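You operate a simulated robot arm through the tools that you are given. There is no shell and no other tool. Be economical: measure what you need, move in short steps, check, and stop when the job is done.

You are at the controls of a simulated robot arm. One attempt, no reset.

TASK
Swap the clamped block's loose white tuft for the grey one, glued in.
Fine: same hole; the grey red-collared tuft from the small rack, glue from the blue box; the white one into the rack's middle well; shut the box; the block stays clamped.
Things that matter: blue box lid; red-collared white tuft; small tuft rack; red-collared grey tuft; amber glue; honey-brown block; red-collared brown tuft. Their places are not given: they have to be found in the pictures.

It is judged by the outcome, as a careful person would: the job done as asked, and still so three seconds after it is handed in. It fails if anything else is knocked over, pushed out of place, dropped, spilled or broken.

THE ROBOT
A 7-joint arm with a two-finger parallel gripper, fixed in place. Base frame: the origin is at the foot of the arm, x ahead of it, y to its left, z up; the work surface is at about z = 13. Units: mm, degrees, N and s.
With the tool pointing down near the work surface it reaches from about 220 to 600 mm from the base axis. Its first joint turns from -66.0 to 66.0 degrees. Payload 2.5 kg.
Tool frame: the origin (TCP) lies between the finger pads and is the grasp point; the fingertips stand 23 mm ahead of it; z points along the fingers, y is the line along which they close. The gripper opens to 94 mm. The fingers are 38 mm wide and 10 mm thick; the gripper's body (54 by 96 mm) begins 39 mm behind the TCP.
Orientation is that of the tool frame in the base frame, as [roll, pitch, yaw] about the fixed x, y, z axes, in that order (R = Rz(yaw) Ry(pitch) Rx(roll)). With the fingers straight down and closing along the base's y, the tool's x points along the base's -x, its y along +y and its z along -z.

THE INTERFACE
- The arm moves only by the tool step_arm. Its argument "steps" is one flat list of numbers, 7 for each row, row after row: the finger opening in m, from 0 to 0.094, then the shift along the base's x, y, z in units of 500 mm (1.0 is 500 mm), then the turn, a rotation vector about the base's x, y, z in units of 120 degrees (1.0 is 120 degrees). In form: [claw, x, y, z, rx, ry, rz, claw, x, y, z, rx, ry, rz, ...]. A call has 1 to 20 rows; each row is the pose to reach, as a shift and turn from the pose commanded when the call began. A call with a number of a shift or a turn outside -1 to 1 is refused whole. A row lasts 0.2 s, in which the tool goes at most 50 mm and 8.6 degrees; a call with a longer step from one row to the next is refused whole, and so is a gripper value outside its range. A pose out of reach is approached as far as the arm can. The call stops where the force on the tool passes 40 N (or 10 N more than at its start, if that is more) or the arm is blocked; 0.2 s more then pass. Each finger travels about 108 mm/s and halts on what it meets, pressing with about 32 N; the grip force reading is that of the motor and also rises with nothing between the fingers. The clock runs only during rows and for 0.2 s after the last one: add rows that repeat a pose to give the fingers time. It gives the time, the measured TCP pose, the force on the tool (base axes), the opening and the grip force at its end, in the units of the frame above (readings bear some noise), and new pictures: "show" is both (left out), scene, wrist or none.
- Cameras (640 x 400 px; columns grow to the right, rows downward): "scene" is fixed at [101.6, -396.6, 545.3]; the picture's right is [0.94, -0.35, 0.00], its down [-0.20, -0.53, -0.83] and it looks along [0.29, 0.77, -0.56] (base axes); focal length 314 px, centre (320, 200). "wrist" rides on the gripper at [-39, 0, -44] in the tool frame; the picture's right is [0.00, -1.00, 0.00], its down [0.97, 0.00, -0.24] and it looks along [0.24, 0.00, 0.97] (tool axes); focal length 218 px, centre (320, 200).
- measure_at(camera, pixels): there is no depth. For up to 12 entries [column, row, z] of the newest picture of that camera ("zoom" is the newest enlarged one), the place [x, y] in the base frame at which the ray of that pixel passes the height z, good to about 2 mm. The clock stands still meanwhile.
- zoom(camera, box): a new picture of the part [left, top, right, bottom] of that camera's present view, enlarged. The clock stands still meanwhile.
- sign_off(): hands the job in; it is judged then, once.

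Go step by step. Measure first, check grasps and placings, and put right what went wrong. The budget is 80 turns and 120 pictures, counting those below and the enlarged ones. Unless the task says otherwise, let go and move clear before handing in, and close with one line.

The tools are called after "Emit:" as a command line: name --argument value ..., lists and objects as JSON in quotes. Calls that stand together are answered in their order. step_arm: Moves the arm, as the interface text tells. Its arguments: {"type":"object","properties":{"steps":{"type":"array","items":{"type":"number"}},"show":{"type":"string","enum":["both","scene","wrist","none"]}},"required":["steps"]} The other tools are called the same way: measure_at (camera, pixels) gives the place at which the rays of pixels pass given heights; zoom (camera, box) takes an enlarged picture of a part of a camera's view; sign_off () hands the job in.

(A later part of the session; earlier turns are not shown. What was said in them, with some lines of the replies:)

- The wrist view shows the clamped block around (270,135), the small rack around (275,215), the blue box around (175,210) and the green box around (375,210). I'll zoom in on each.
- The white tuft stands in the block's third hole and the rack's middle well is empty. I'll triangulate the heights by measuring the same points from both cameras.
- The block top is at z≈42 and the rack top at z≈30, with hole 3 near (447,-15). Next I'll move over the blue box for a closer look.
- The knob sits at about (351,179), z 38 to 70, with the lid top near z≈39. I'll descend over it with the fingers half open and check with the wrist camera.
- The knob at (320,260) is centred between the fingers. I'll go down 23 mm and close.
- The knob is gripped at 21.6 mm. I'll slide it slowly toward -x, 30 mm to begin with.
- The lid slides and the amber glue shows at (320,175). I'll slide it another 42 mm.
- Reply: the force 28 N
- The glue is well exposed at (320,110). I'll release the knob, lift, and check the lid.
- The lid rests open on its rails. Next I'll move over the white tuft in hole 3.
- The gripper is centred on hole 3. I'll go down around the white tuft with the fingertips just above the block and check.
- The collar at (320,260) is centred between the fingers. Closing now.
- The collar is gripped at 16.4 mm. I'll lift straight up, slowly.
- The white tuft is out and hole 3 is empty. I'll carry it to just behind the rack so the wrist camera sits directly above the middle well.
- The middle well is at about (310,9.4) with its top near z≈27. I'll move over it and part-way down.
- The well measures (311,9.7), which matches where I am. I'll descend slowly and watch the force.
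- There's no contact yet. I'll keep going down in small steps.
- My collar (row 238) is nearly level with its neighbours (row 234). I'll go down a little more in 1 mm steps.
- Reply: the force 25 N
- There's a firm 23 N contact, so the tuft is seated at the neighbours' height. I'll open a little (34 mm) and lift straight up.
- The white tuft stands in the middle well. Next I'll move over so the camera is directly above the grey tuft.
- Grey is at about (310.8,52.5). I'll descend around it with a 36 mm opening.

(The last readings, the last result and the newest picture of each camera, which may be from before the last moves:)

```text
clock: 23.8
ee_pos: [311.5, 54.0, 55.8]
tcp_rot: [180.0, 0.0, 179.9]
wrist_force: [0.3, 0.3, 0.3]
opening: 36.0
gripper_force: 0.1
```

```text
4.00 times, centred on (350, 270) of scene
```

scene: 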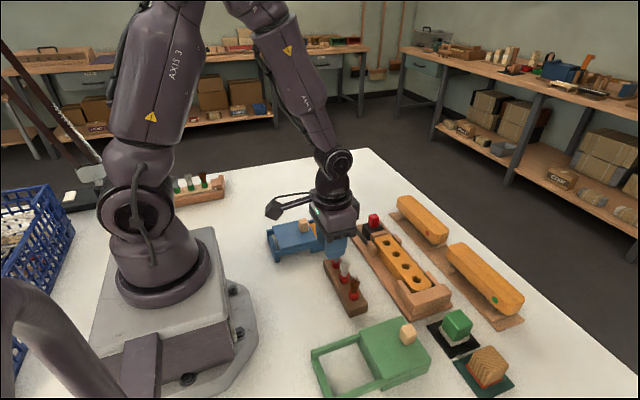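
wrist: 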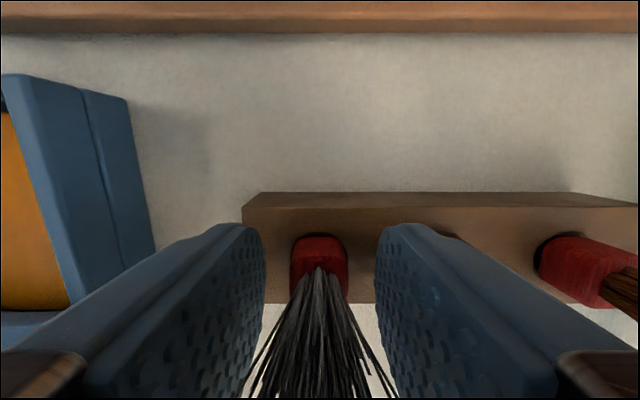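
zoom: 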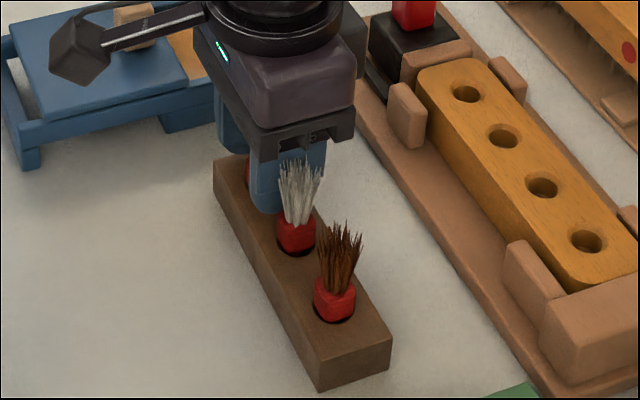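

The collar at (318,262) is centred. Closing and lifting.

Emit:
step_arm --steps '[0.02, 0, 0, 0, 0, 0, 0, 0.01, 0, 0, 0, 0, 0, 0, 0.01, 0, 0, 0, 0, 0, 0, 0.01, 0, 0, 0, 0, 0, 0, 0.01, 0, 0, 0.02, 0, 0, 0, 0.01, 0, 0, 0.04, 0, 0, 0, 0.01, 0, 0, 0.07, 0, 0, 0, 0.01, 0, 0, 0.11, 0, 0, 0, 0.01, 0, 0, 0.16, 0, 0, 0]'

Emit:
zoom --camera "scene" --box '[310, 200, 390, 300]'

```text
clock: 25.8
ee_pos: [311.2, 53.9, 133.9]
tcp_rot: [-180.0, 0.0, 180.0]
wrist_force: [0.4, -0.2, -0.9]
opening: 16.3
gripper_force: 31.7
```

scene: 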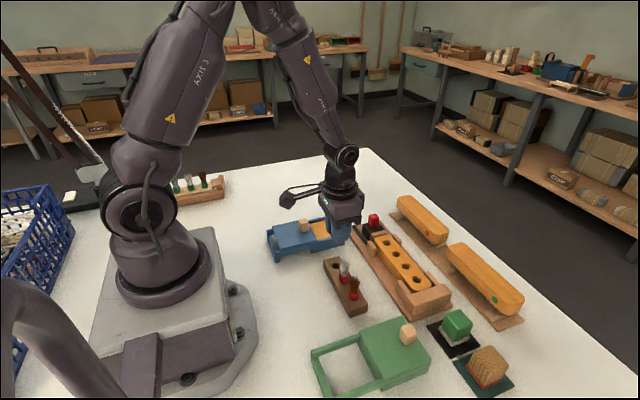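
wrist: 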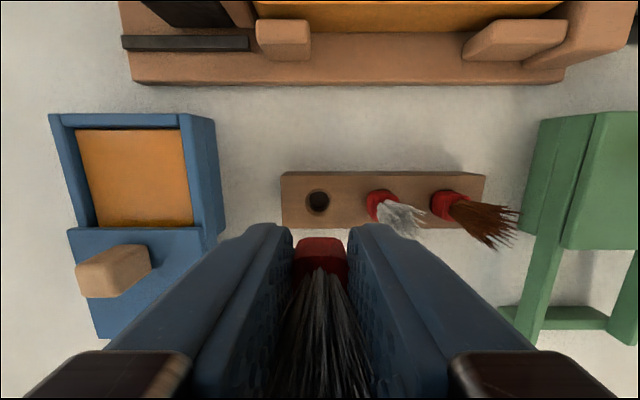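

```text
4.00 times, centred on (350, 250) of scene
```

zoom: 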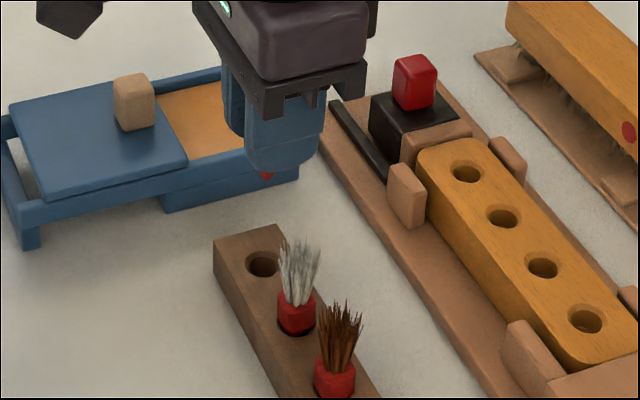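

The grey tuft is held. I'll measure how far its lower end (zoom (267,180)) hangs down, and the glue area.

Emit:
measure_at --camera "scene" --pixels '[[336.7, 245, 110], [336.7, 245, 100], [336.7, 245, 90], [336.7, 245, 80]]'

Emit:
measure_at --camera "wrist" --pixels '[[77, 131, 30], [182, 130, 30], [97, 228, 35], [193, 226, 35], [75, 116, 38], [190, 115, 38]]'

Emit:
zoom --camera "scene" --box '[325, 225, 349, 255]'

```text
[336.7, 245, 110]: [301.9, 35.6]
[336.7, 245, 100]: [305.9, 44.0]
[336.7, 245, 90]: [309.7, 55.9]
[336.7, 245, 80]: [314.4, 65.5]
```

```text
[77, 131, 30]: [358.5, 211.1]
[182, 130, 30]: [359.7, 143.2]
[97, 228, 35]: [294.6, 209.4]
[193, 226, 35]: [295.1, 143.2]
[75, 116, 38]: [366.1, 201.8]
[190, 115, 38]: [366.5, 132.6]
```

```text
13.33 times, centred on (337, 240) of scene
```

zoom: 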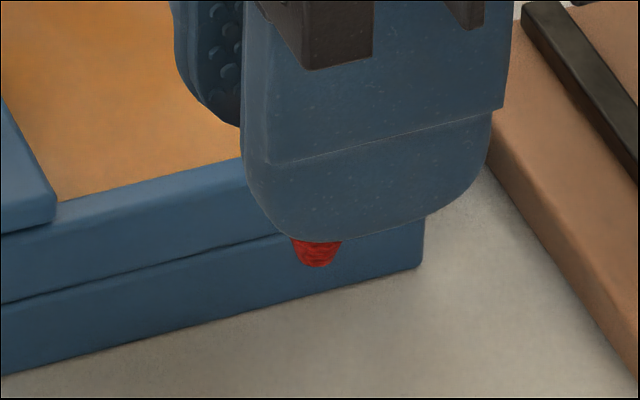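

The tip hangs about 41 mm below the TCP. The glue pool spans x 297–358, y 143–211. I'll carry the tuft above its centre (330,177) and lower the tip to just above it.

Emit:
step_arm --steps '[0.01, 0.01, 0.07, 0, 0, 0, 0, 0.01, 0.02, 0.14, 0, 0, 0, 0, 0.01, 0.03, 0.2, 0, 0, 0, 0, 0.01, 0.0384, 0.2484, 0, 0, 0, 0, 0.01, 0.0384, 0.2484, -0.05, 0, 0, 0, 0.01, 0.0384, 0.2484, -0.09, 0, 0, 0, 0.01, 0.0384, 0.2484, -0.1, 0, 0, 0]'

Emit:
zoom --camera "scene" --box '[290, 190, 370, 250]'

```text
clock: 27.4
ee_pos: [330.3, 177.4, 83.7]
tcp_rot: [-180.0, 0.0, 180.0]
wrist_force: [0.6, -0.7, -0.1]
opening: 16.3
gripper_force: 32.1
```

scene: 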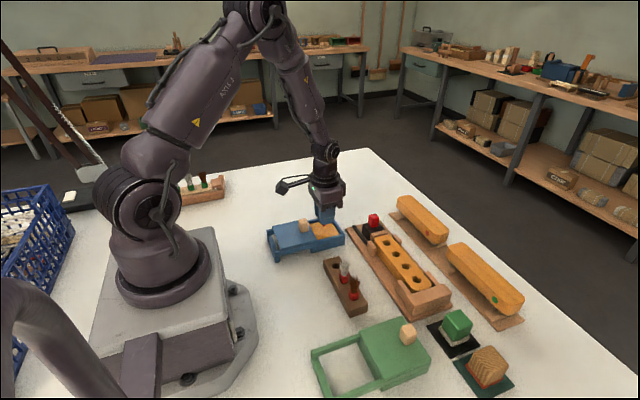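
wrist: 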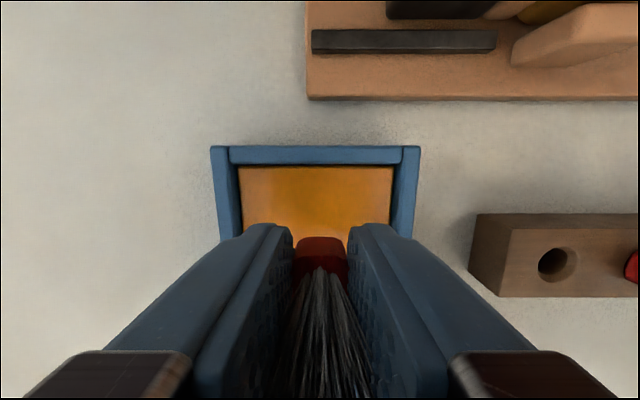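

```text
6.67 times, centred on (330, 220) of scene
```

zoom: 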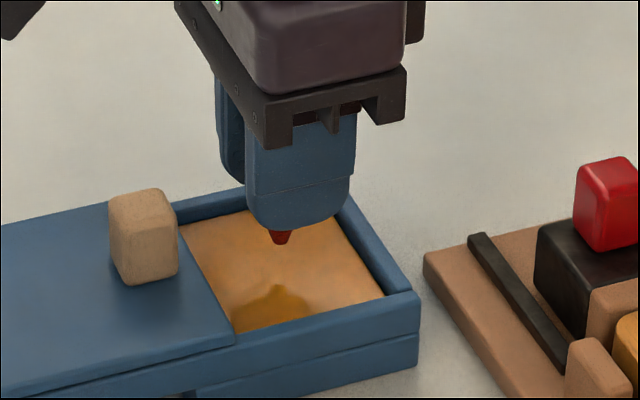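

The tip at zoom (280,243) and its reflection at (280,290) put the glue surface about 9 mm below the tip. I'll lower 16 mm.

Emit:
step_arm --steps '[0.01, 0, 0, -0.008, 0, 0, 0, 0.01, 0, 0, -0.016, 0, 0, 0, 0.01, 0, 0, -0.024, 0, 0, 0, 0.01, 0, 0, -0.032, 0, 0, 0, 0.01, 0, 0, -0.032, 0, 0, 0]' --show "wrist"

Emit:
zoom --camera "scene" --box '[290, 190, 370, 250]'

```text
clock: 28.6
ee_pos: [332.0, 177.9, 68.9]
tcp_rot: [179.9, 0.2, 179.9]
wrist_force: [-3.1, -3.4, 34.5]
opening: 16.2
gripper_force: 32.0
```

wrist: 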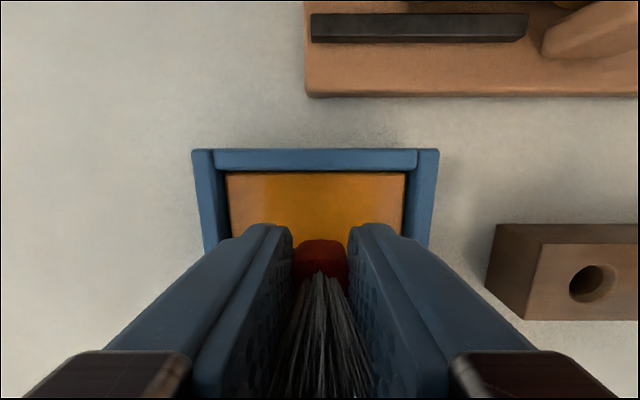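

```text
6.67 times, centred on (330, 220) of scene
```

zoom: 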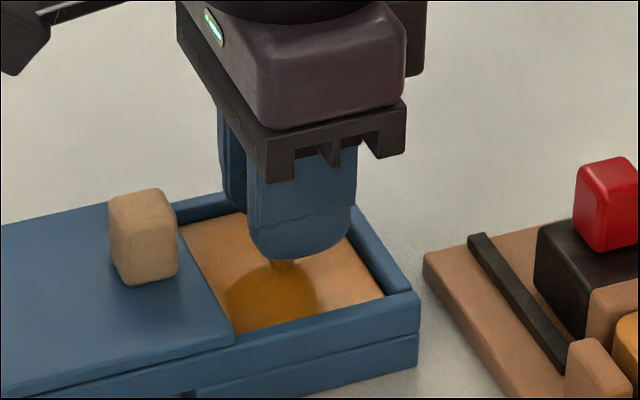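

The tip is in the glue and touching bottom (34 N). I'll lift and inspect it for glue.

Emit:
step_arm --steps '[0.01, 0, 0, 0.006, 0, 0, 0, 0.01, 0, 0, 0.03, 0, 0, 0, 0.01, 0, 0, 0.06, 0, 0, 0, 0.01, 0, 0, 0.1, 0, 0, 0, 0.01, 0, 0, 0.14, 0, 0, 0]' --show "wrist"

Emit:
zoom --camera "scene" --box '[300, 170, 364, 230]'

```text
clock: 29.8
ee_pos: [330.5, 176.3, 137.1]
tcp_rot: [-180.0, 0.0, -179.9]
wrist_force: [-0.1, 1.0, 0.4]
opening: 16.2
gripper_force: 32.3
```

wrist: 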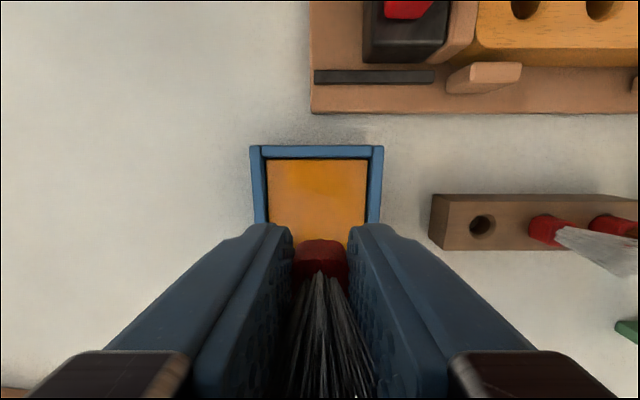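

```text
6.67 times, centred on (332, 200) of scene
```

zoom: 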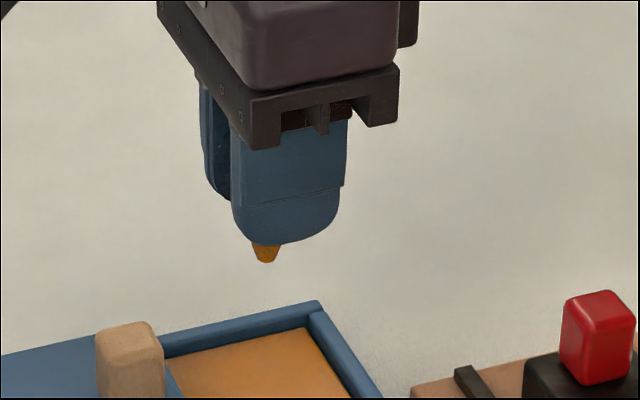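

The tip is coated amber. I'll carry it toward hole 3 and stop with the camera above the hole.

Emit:
step_arm --steps '[0.01, 0, -0.03, 0.04, 0, 0, 0, 0.01, 0.03, -0.11, 0.05, 0, 0, 0, 0.01, 0.06, -0.19, 0.05, 0, 0, 0, 0.01, 0.09, -0.27, 0.05, 0, 0, 0, 0.01, 0.12, -0.34, 0.05, 0, 0, 0, 0.01, 0.152, -0.382, 0.04, 0, 0, 0, 0.01, 0.152, -0.382, 0.04, 0, 0, 0]' --show "wrist"

Emit:
zoom --camera "wrist" --box '[200, 90, 440, 240]'

```text
clock: 31.4
ee_pos: [407.4, -11.8, 158.8]
tcp_rot: [180.0, 0.0, 180.0]
wrist_force: [-0.3, 0.3, 0.4]
opening: 16.2
gripper_force: 32.1
```

wrist: 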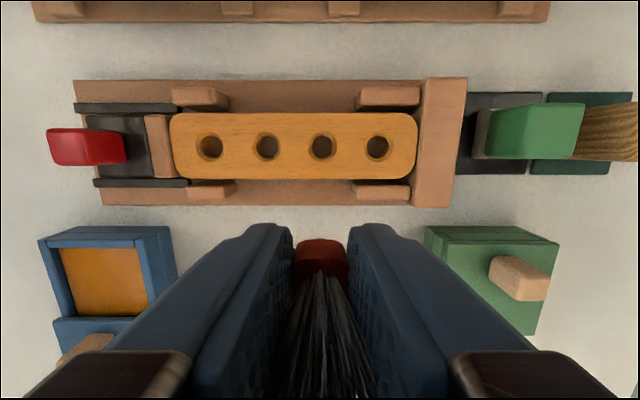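

```text
2.67 times, centred on (320, 165) of wrist
```

zoom: 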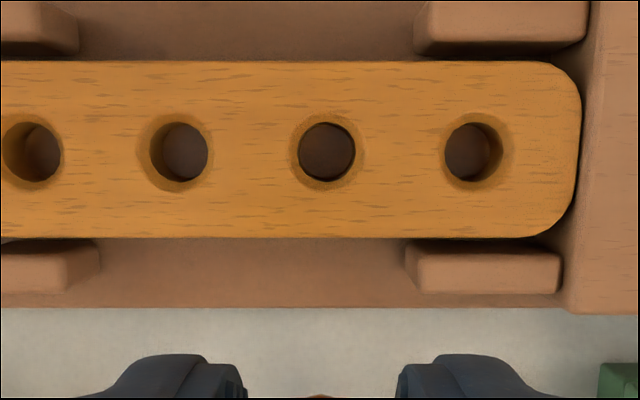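

Emit:
measure_at --camera "wrist" --pixels '[[322.6, 147, 42], [322.6, 147, 46], [377, 147, 42], [267, 147, 42], [211, 147, 42]]'

```text
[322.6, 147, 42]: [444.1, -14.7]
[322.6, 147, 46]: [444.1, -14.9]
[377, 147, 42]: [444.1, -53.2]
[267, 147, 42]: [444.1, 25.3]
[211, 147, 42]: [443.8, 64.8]
```

Hole 3 is at (444.7,-14.6). I'll move above it with the tip just over the block.

Emit:
step_arm --steps '[0.01, 0.04, 0, 0, 0, 0, 0, 0.01, 0.078, -0.001, -0.02, 0, 0, 0, 0.01, 0.078, -0.001, -0.08, 0, 0, 0, 0.01, 0.078, -0.001, -0.132, 0, 0, 0, 0.01, 0.078, -0.001, -0.132, 0, 0, 0]' --show "wrist"

Emit:
zoom --camera "scene" --box '[370, 220, 450, 290]'

```text
clock: 32.6
ee_pos: [445.8, -14.2, 91.4]
tcp_rot: [179.9, 0.0, -180.0]
wrist_force: [0.8, 0.7, -0.4]
opening: 16.2
gripper_force: 32.7
```

wrist: 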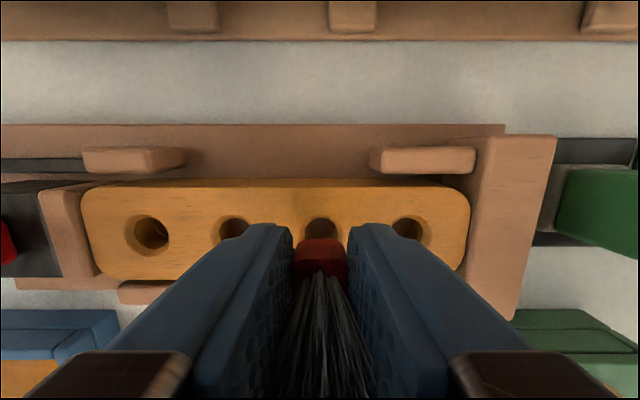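

```text
5.71 times, centred on (410, 255) of scene
```

zoom: 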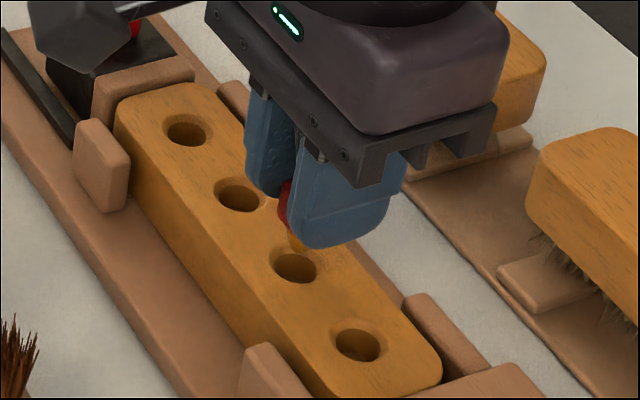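

The amber tip is just above hole 3 in the scene zoom, at (300,245). I'll lower it slowly.

Emit:
step_arm --steps '[0.01, 0, 0, -0.006, 0, 0, 0, 0.01, 0, 0, -0.012, 0, 0, 0, 0.01, 0, 0, -0.018, 0, 0, 0, 0.01, 0, 0, -0.024, 0, 0, 0]' --show "wrist"

Emit:
zoom --camera "scene" --box '[370, 220, 450, 290]'

```text
clock: 33.6
ee_pos: [445.3, -13.4, 79.1]
tcp_rot: [-180.0, 0.0, 180.0]
wrist_force: [-1.3, 0.1, -0.2]
opening: 16.3
gripper_force: 32.3
```

wrist: 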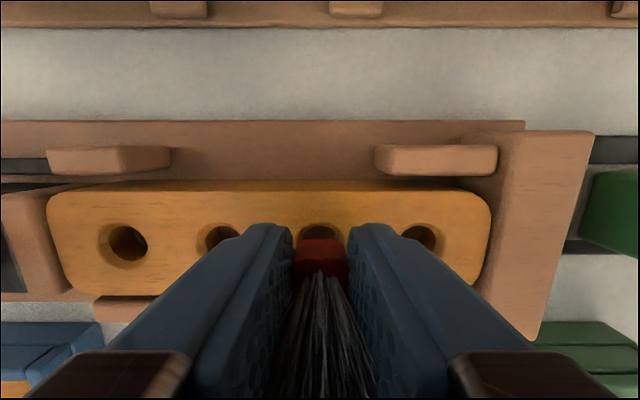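

```text
5.71 times, centred on (410, 255) of scene
```

zoom: 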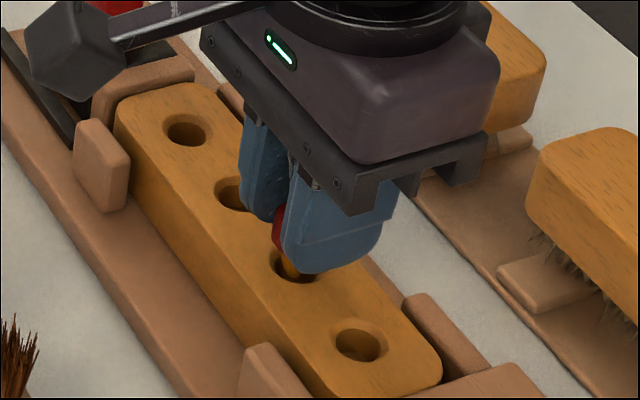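

The tip is entering the hole with no side force. Continuing down.

Emit:
step_arm --steps '[0.01, 0, 0, -0.004, 0, 0, 0, 0.01, 0, 0, -0.008, 0, 0, 0, 0.01, 0, 0, -0.011, 0, 0, 0]' --show "wrist"

Emit:
zoom --camera "scene" --box '[370, 220, 450, 290]'

```text
clock: 34.4
ee_pos: [446.4, -14.2, 75.5]
tcp_rot: [180.0, 0.0, 179.9]
wrist_force: [-0.1, 0.7, -0.9]
opening: 16.3
gripper_force: 32.1
```

wrist: 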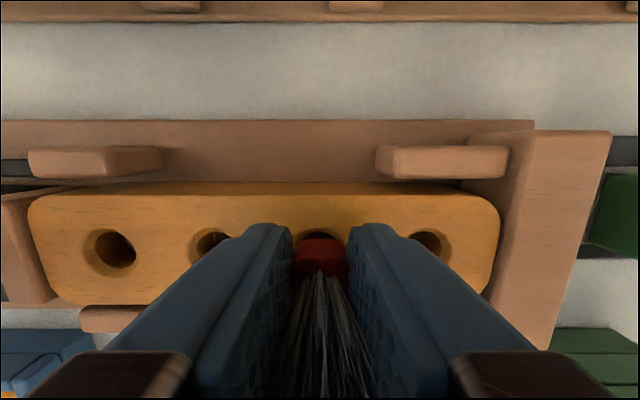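

```text
5.71 times, centred on (410, 255) of scene
```

zoom: 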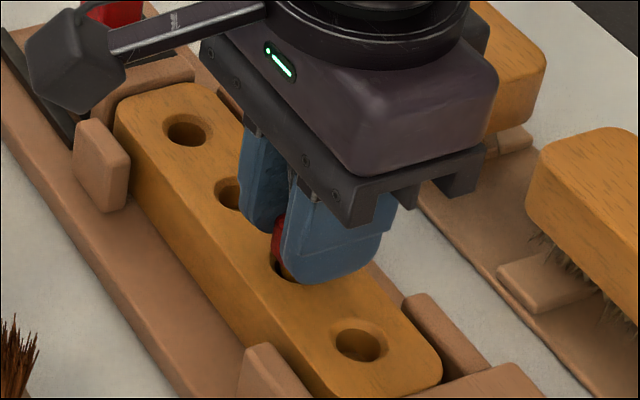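

Emit:
step_arm --steps '[0.01, 0, 0, -0.002, 0, 0, 0, 0.01, 0, 0, -0.004, 0, 0, 0, 0.01, 0, 0, -0.006, 0, 0, 0]' --show "wrist"

Emit:
zoom --camera "scene" --box '[370, 220, 450, 290]'

```text
clock: 35.2
ee_pos: [447.5, -15.1, 72.6]
tcp_rot: [180.0, 0.1, 179.9]
wrist_force: [-6.5, -1.8, 19.8]
opening: 16.2
gripper_force: 32.3
```

wrist: 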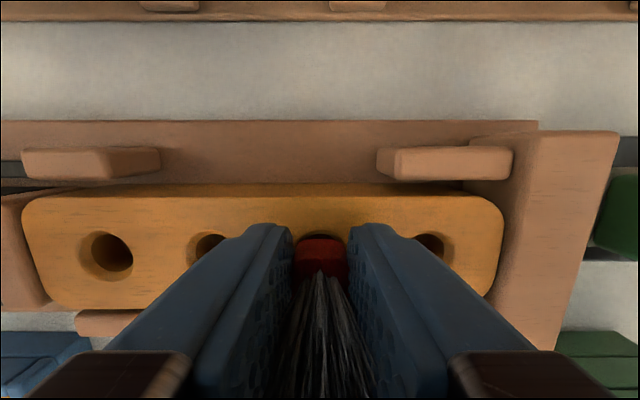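

```text
5.71 times, centred on (410, 255) of scene
```

zoom: 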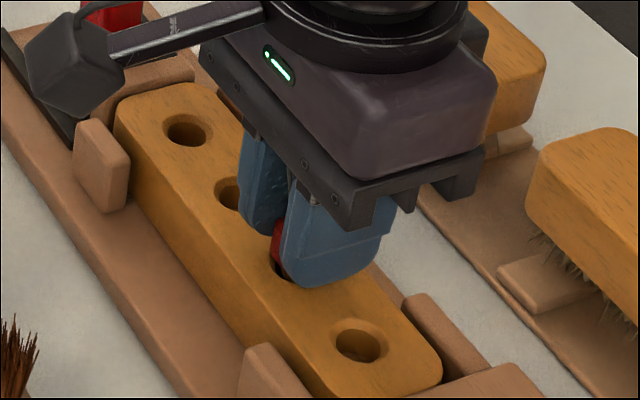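

There's 20 N of contact at z≈72, right at the expected seating depth. I'll hold about 3 s for the glue to take, then release and lift.

Emit:
step_arm --steps '[0.01, 0, 0, 0, 0, 0, 0, 0.01, 0, 0, 0, 0, 0, 0, 0.01, 0, 0, 0, 0, 0, 0, 0.01, 0, 0, 0, 0, 0, 0, 0.01, 0, 0, 0, 0, 0, 0, 0.01, 0, 0, 0, 0, 0, 0, 0.01, 0, 0, 0, 0, 0, 0, 0.01, 0, 0, 0, 0, 0, 0, 0.01, 0, 0, 0, 0, 0, 0, 0.01, 0, 0, 0, 0, 0, 0, 0.01, 0, 0, 0, 0, 0, 0, 0.01, 0, 0, 0, 0, 0, 0, 0.01, 0, 0, 0, 0, 0, 0, 0.01, 0, 0, 0, 0, 0, 0, 0.018, 0, 0, 0.001, 0, 0, 0, 0.04, 0, 0, 0.001, 0, 0, 0, 0.044, 0, 0, 0.001, 0, 0, 0]' --show "wrist"

```text
clock: 38.8
ee_pos: [445.4, -13.1, 70.8]
tcp_rot: [-179.9, -0.1, -179.9]
wrist_force: [0.1, -0.4, -0.3]
opening: 44.0
gripper_force: 0.0
```

wrist: 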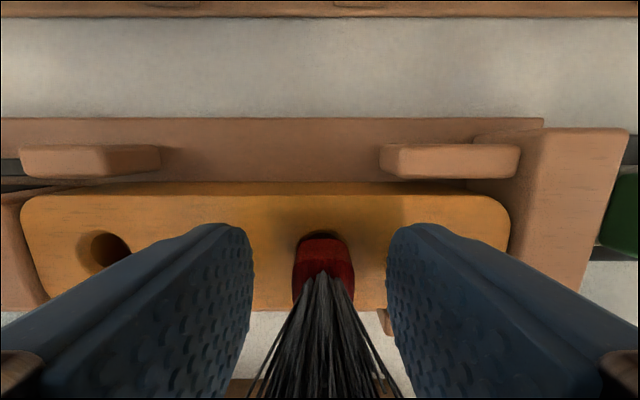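

Released, and the tuft stands. I'll lift and look at it.

Emit:
step_arm --steps '[0.044, 0, 0, 0.03, 0, 0, 0, 0.044, 0, 0, 0.08, 0, 0, 0, 0.044, 0, 0, 0.16, 0, 0, 0, 0.044, 0, 0, 0.22, 0, 0, 0, 0.044, -0.07, 0, 0.22, 0, 0, 0, 0.044, -0.07, 0, 0.22, 0, 0, 0]' --show "wrist"

Emit:
zoom --camera "scene" --box '[350, 210, 450, 300]'

Emit:
zoom --camera "wrist" --box '[240, 90, 400, 190]'

```text
clock: 40.2
ee_pos: [409.7, -13.1, 183.4]
tcp_rot: [-180.0, 0.0, 180.0]
wrist_force: [0.8, 0.6, 0.4]
opening: 43.9
gripper_force: 0.0
```

wrist: 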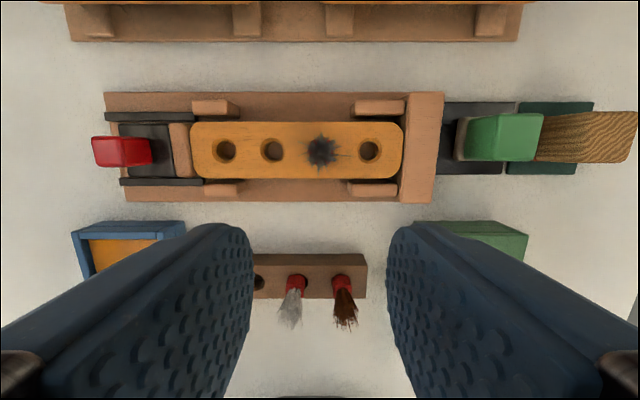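

```text
4.44 times, centred on (400, 255) of scene
```

zoom: 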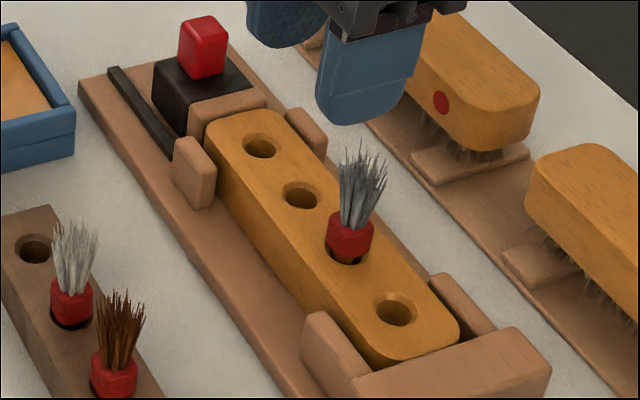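

```text
4.00 times, centred on (320, 140) of wrist
```

zoom: 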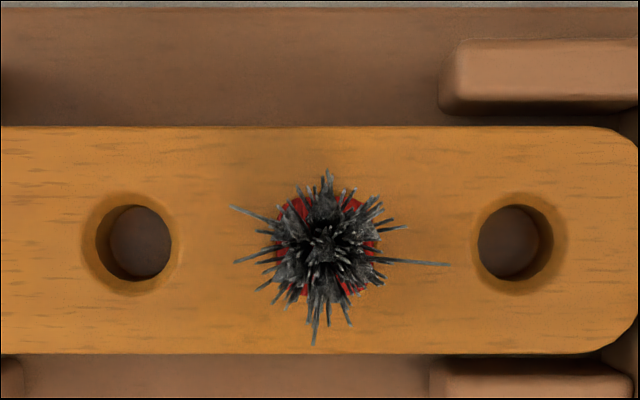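

The grey tuft stands upright in hole 3, though possibly a hair proud. I'll zoom in tight to check seating.

Emit:
zoom --camera "scene" --box '[390, 240, 424, 280]'

Emit:
zoom --camera "scene" --box '[328, 255, 368, 305]'

```text
10.00 times, centred on (407, 260) of scene
```

zoom: 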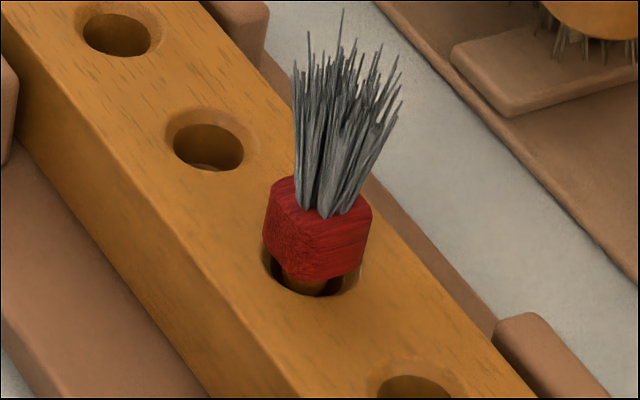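

```text
8.00 times, centred on (348, 280) of scene
```

zoom: 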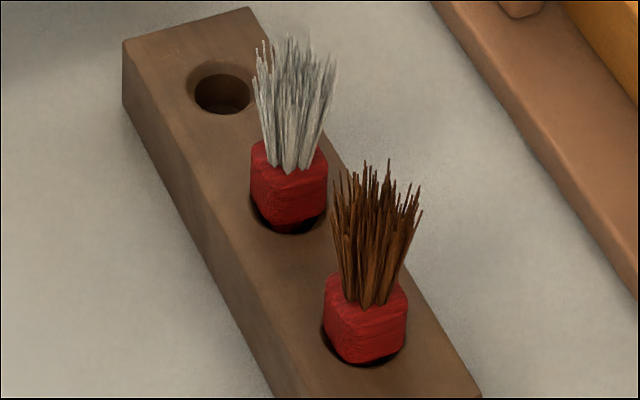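

The grey collar sits about 2–3 mm proud. The earlier −x reaction says the peg bore on the +x wall, so I'll regrip and press down with a ~1 mm −x correction.

Emit:
step_arm --steps '[0.044, 0.07, 0, 0, 0, 0, 0, 0.044, 0.07, 0, -0.08, 0, 0, 0, 0.044, 0.07, 0, -0.16, 0, 0, 0, 0.044, 0.07, 0, -0.2, 0, 0, 0, 0.044, 0.07, 0, -0.22, 0, 0, 0, 0.03, 0.07, 0, -0.22, 0, 0, 0, 0.01, 0.07, 0, -0.22, 0, 0, 0, 0.01, 0.07, 0, -0.22, 0, 0, 0, 0.01, 0.07, 0, -0.22, 0, 0, 0]' --show "wrist"

```text
clock: 42.2
ee_pos: [444.5, -14.2, 71.9]
tcp_rot: [180.0, 0.0, -180.0]
wrist_force: [2.7, -1.3, -4.1]
opening: 16.6
gripper_force: 31.6
```

wrist: 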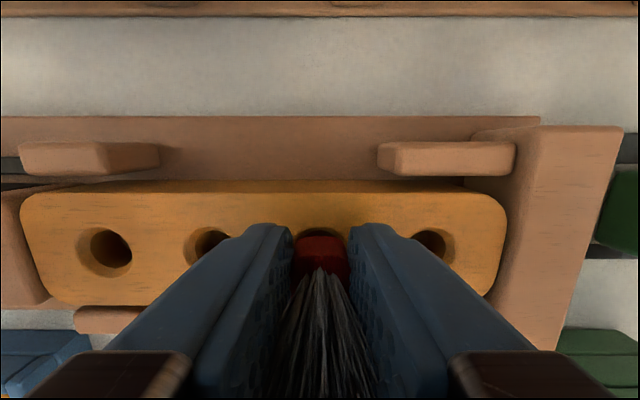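

Emit:
step_arm --steps '[0.01, -0.001, 0, -0.002, 0, 0, 0, 0.01, -0.002, 0, -0.004, 0, 0, 0]' --show "wrist"

```text
clock: 42.8
ee_pos: [444.3, -14.4, 71.0]
tcp_rot: [-179.9, 0.3, 179.9]
wrist_force: [-7.1, -2.9, 30.9]
opening: 16.6
gripper_force: 31.8
```

wrist: 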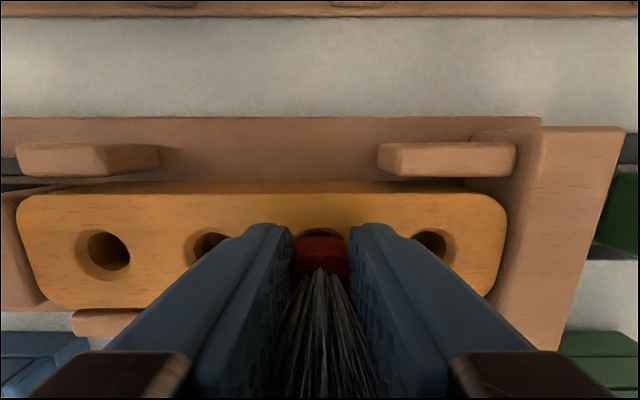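

It's rigid at the same height, so the peg is bottomed in the hole. I'll unload, release and lift away.

Emit:
step_arm --steps '[0.01, 0.001, 0, 0.003, 0, 0, 0, 0.01, 0.001, 0, 0.004, 0, 0, 0, 0.03, 0.001, 0, 0.004, 0, 0, 0, 0.044, 0.001, 0, 0.004, 0, 0, 0, 0.044, 0.001, 0, 0.004, 0, 0, 0, 0.044, 0.001, 0, 0.04, 0, 0, 0, 0.044, 0.001, 0, 0.1, 0, 0, 0, 0.044, 0.001, 0, 0.18, 0, 0, 0, 0.044, 0.001, 0, 0.25, 0, 0, 0]' --show "wrist"

Emit:
zoom --camera "scene" --box '[390, 240, 424, 280]'

```text
clock: 44.8
ee_pos: [443.8, -13.0, 193.6]
tcp_rot: [180.0, 0.0, 179.9]
wrist_force: [0.1, 0.1, 0.5]
opening: 43.7
gripper_force: 0.1
```

wrist: 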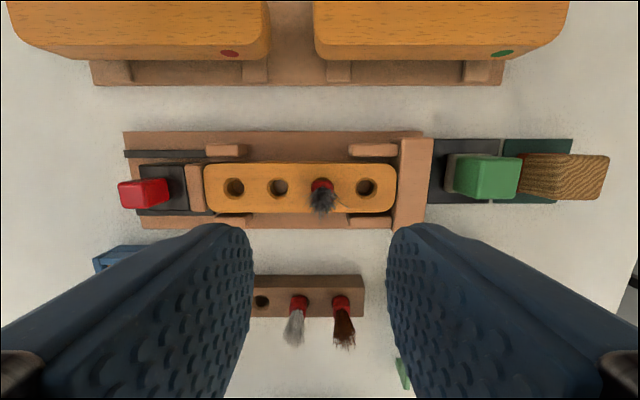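

```text
10.00 times, centred on (407, 260) of scene
```

zoom: 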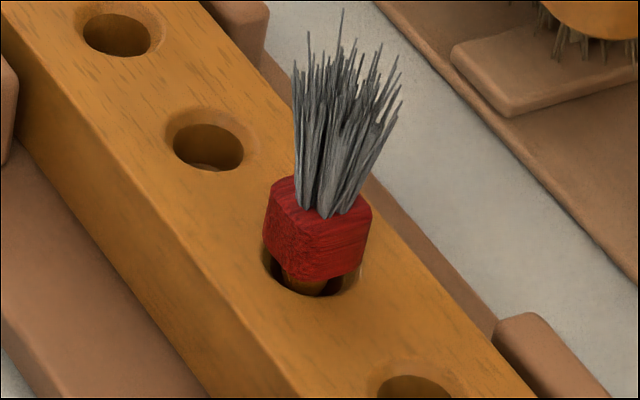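

The grey tuft is firm in hole 3. Now I'll go to the blue box lid knob.

Emit:
step_arm --steps '[0.06, -0.055, 0.064, 0, 0, 0, 0, 0.06, -0.11, 0.129, 0, 0, 0, 0, 0.06, -0.166, 0.193, 0, 0, 0, 0, 0.06, -0.222, 0.257, 0, 0, 0, 0, 0.06, -0.277, 0.322, -0.02, 0, 0, 0, 0.06, -0.3324, 0.386, -0.06, 0, 0, 0, 0.06, -0.3324, 0.386, -0.14, 0, 0, 0, 0.06, -0.3324, 0.386, -0.2, 0, 0, 0, 0.06, -0.3324, 0.386, -0.2, 0, 0, 0]'

```text
clock: 46.8
ee_pos: [277.8, 179.7, 94.3]
tcp_rot: [-180.0, 0.0, 180.0]
wrist_force: [0.6, 0.0, -0.7]
opening: 59.9
gripper_force: 0.1
```

scene: 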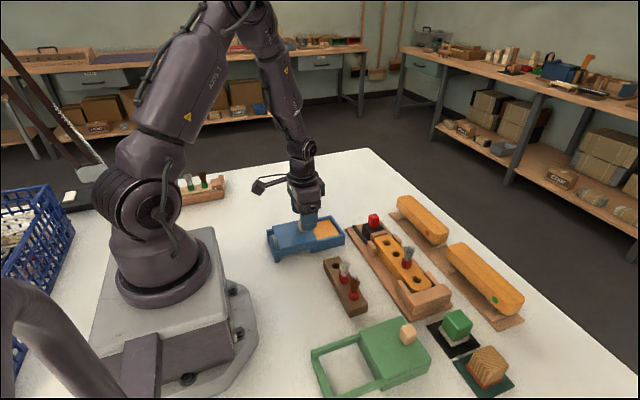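
wrist: 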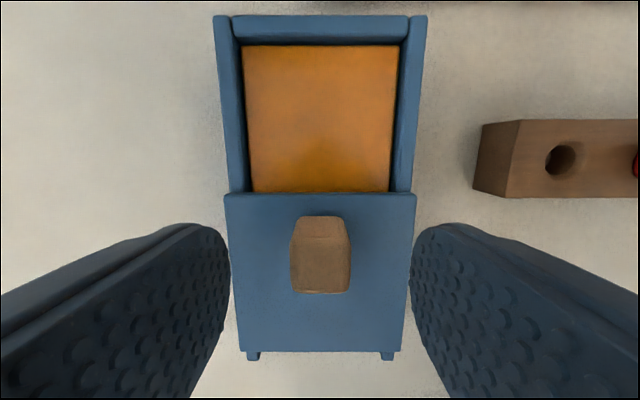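

The knob at (320,255) is centred. I'll descend 28 mm and grip.

Emit:
step_arm --steps '[0.06, 0, 0, -0.03, 0, 0, 0, 0.06, 0, 0, -0.055, 0, 0, 0, 0.03, 0, 0, -0.055, 0, 0, 0, 0.01, 0, 0, -0.055, 0, 0, 0, 0.01, 0, 0, -0.055, 0, 0, 0, 0.01, 0, 0, -0.055, 0, 0, 0]' --show "wrist"

```text
clock: 48.2
ee_pos: [279.6, 178.9, 66.3]
tcp_rot: [180.0, 0.1, -180.0]
wrist_force: [-0.2, 12.4, -10.8]
opening: 21.4
gripper_force: 45.2
```

wrist: 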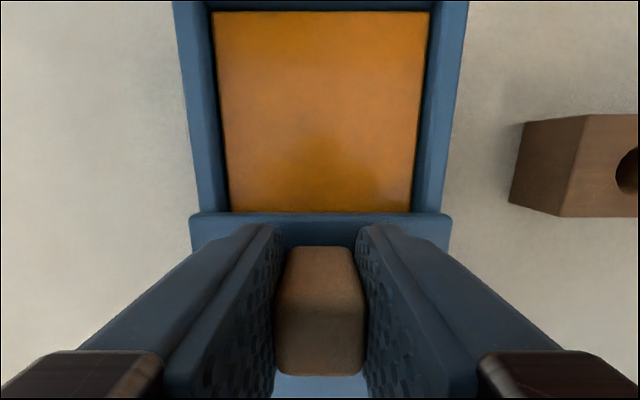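

Gripped. There's a small +y side load, so I'll ease +y 0.7 mm while sliding the lid shut.

Emit:
step_arm --steps '[0.01, 0.015, 0.001, 0, 0, 0, 0, 0.01, 0.03, 0.0014, 0, 0, 0, 0, 0.01, 0.045, 0.0014, 0, 0, 0, 0, 0.01, 0.06, 0.0014, 0, 0, 0, 0, 0.01, 0.075, 0.0014, 0, 0, 0, 0, 0.01, 0.09, 0.0014, 0, 0, 0, 0, 0.01, 0.105, 0.0014, 0, 0, 0, 0, 0.01, 0.12, 0.0014, 0, 0, 0, 0, 0.01, 0.134, 0.0014, 0, 0, 0, 0, 0.01, 0.14, 0.0014, 0, 0, 0, 0]'

```text
clock: 50.4
ee_pos: [348.4, 180.2, 67.2]
tcp_rot: [-180.0, -0.1, 180.0]
wrist_force: [-2.2, 4.8, -36.1]
opening: 21.5
gripper_force: 45.2
```

scene: 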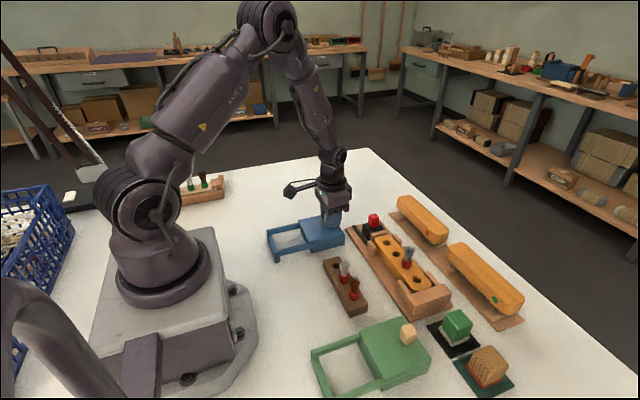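
wrist: 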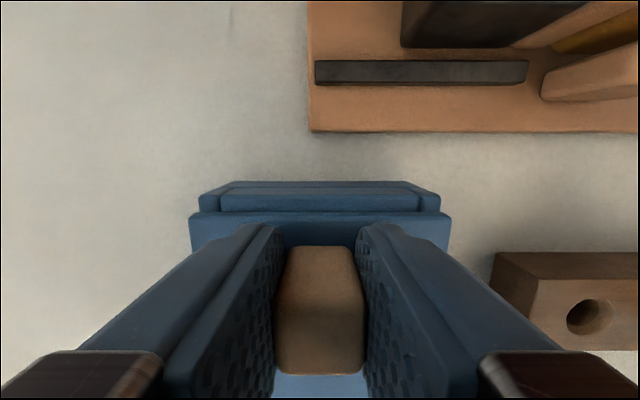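

The lid is nearly shut, since the back rim band at rows 182–212 is still slightly wider than at first. I'll ease z down 1 mm and push the last few millimetres.

Emit:
step_arm --steps '[0.01, 0, 0, -0.002, 0, 0, 0, 0.01, 0.003, 0, -0.002, 0, 0, 0, 0.01, 0.005, 0, -0.002, 0, 0, 0, 0.01, 0.007, 0, -0.002, 0, 0, 0]' --show "wrist"

```text
clock: 51.4
ee_pos: [353.2, 180.1, 66.7]
tcp_rot: [180.0, 0.1, 179.9]
wrist_force: [-1.0, -2.9, -9.7]
opening: 21.5
gripper_force: 45.4
```

wrist: 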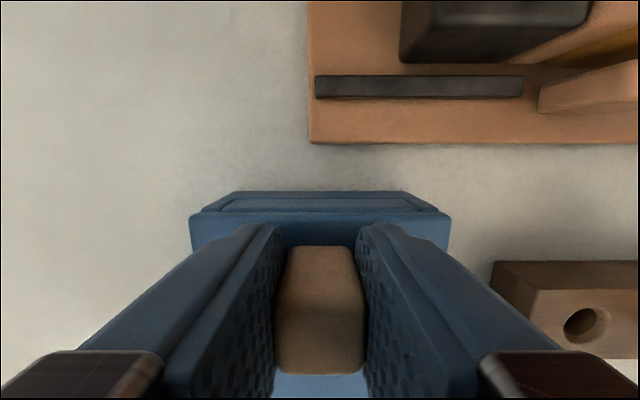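

The view now matches the original closed picture. Releasing and retreating.

Emit:
step_arm --steps '[0.03, 0, 0, 0, 0, 0, 0, 0.06, 0, 0, 0, 0, 0, 0, 0.06, 0, 0, 0.04, 0, 0, 0, 0.06, 0, 0, 0.12, 0, 0, 0, 0.06, 0, 0, 0.2, 0, 0, 0, 0.06, -0.08, 0, 0.28, 0, 0, 0, 0.06, -0.16, 0, 0.3, 0, 0, 0, 0.06, -0.16, 0, 0.3, 0, 0, 0]'

Emit:
zoom --camera "scene" --box '[250, 190, 470, 330]'

Emit:
zoom --camera "wrist" --box '[200, 20, 520, 220]'

```text
refused: row 6 steps farther than a row can; nothing moved
```

```text
2.86 times, centred on (360, 260) of scene
```

zoom: 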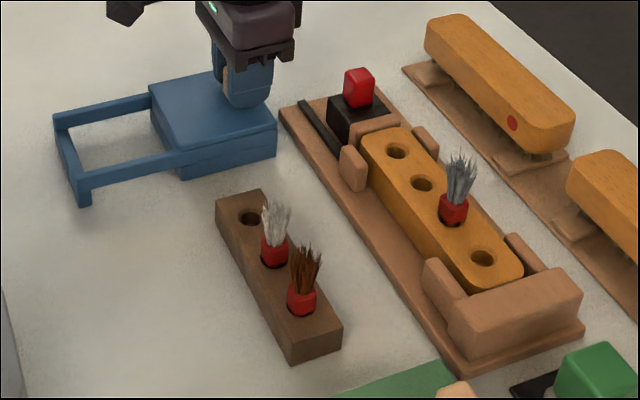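

```text
2.00 times, centred on (360, 120) of wrist
```

zoom: 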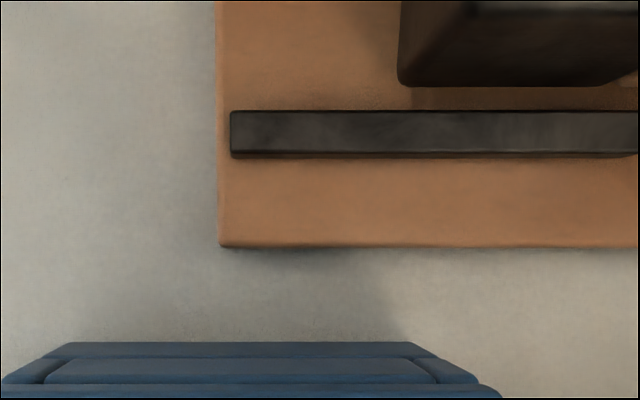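

That call was refused because one row stepped too far. I'll use smaller steps.

Emit:
step_arm --steps '[0.03, 0, 0, 0, 0, 0, 0, 0.06, 0, 0, 0, 0, 0, 0, 0.06, 0, 0, 0.04, 0, 0, 0, 0.06, 0, 0, 0.12, 0, 0, 0, 0.06, 0, 0, 0.2, 0, 0, 0, 0.06, -0.04, 0, 0.26, 0, 0, 0, 0.06, -0.1, 0, 0.3, 0, 0, 0, 0.06, -0.16, 0, 0.3, 0, 0, 0, 0.06, -0.16, 0, 0.3, 0, 0, 0]'

Emit:
zoom --camera "scene" --box '[250, 190, 470, 330]'

Emit:
zoom --camera "wrist" --box '[240, 60, 480, 210]'

```text
clock: 53.4
ee_pos: [273.7, 179.7, 217.1]
tcp_rot: [179.9, 0.1, 179.9]
wrist_force: [0.1, -0.6, 0.1]
opening: 59.7
gripper_force: 0.0
```

scene: 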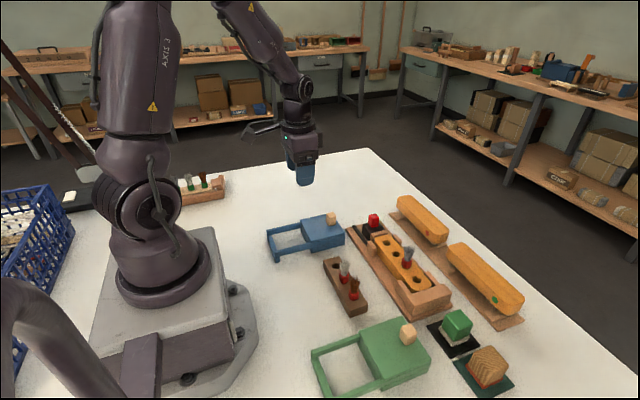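
wrist: 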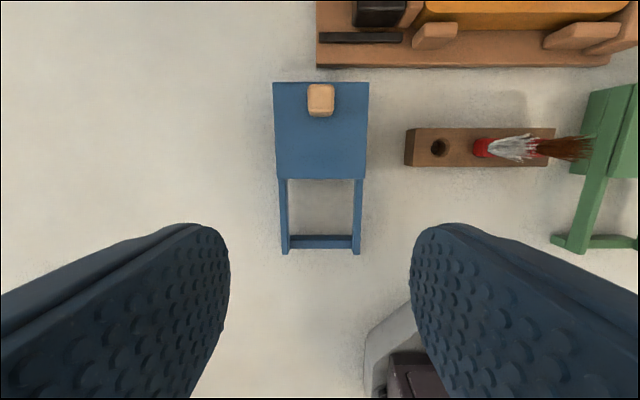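

```text
2.86 times, centred on (360, 260) of scene
```

zoom: 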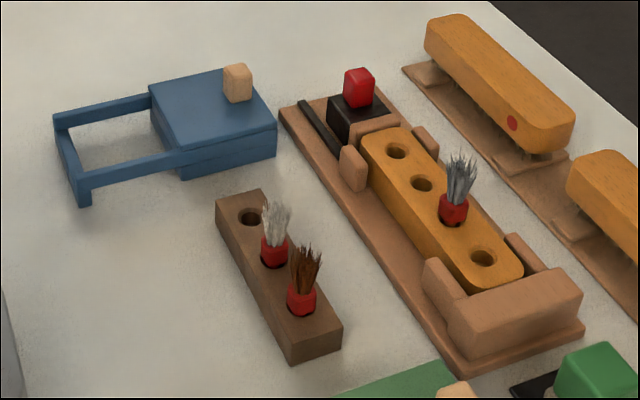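

```text
2.67 times, centred on (360, 135) of wrist
```

zoom: 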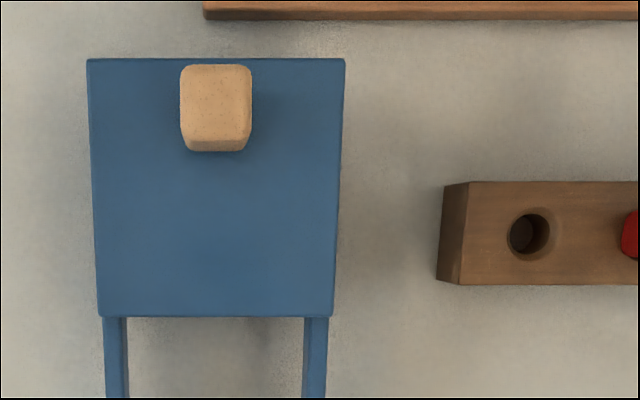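

The lid is fully shut, matching the first pictures. The grey tuft is in hole 3, the white one is in the middle well, and nothing else has moved, so I'm handing it in.

Emit:
sign_off

```text
The job is handed in.
```

The grey tuft is glued into the same hole, its collar standing 2–3 mm proud of the block with the peg on the bottom. The white tuft is in the rack's middle well, the blue box is shut and the block is still clamped.
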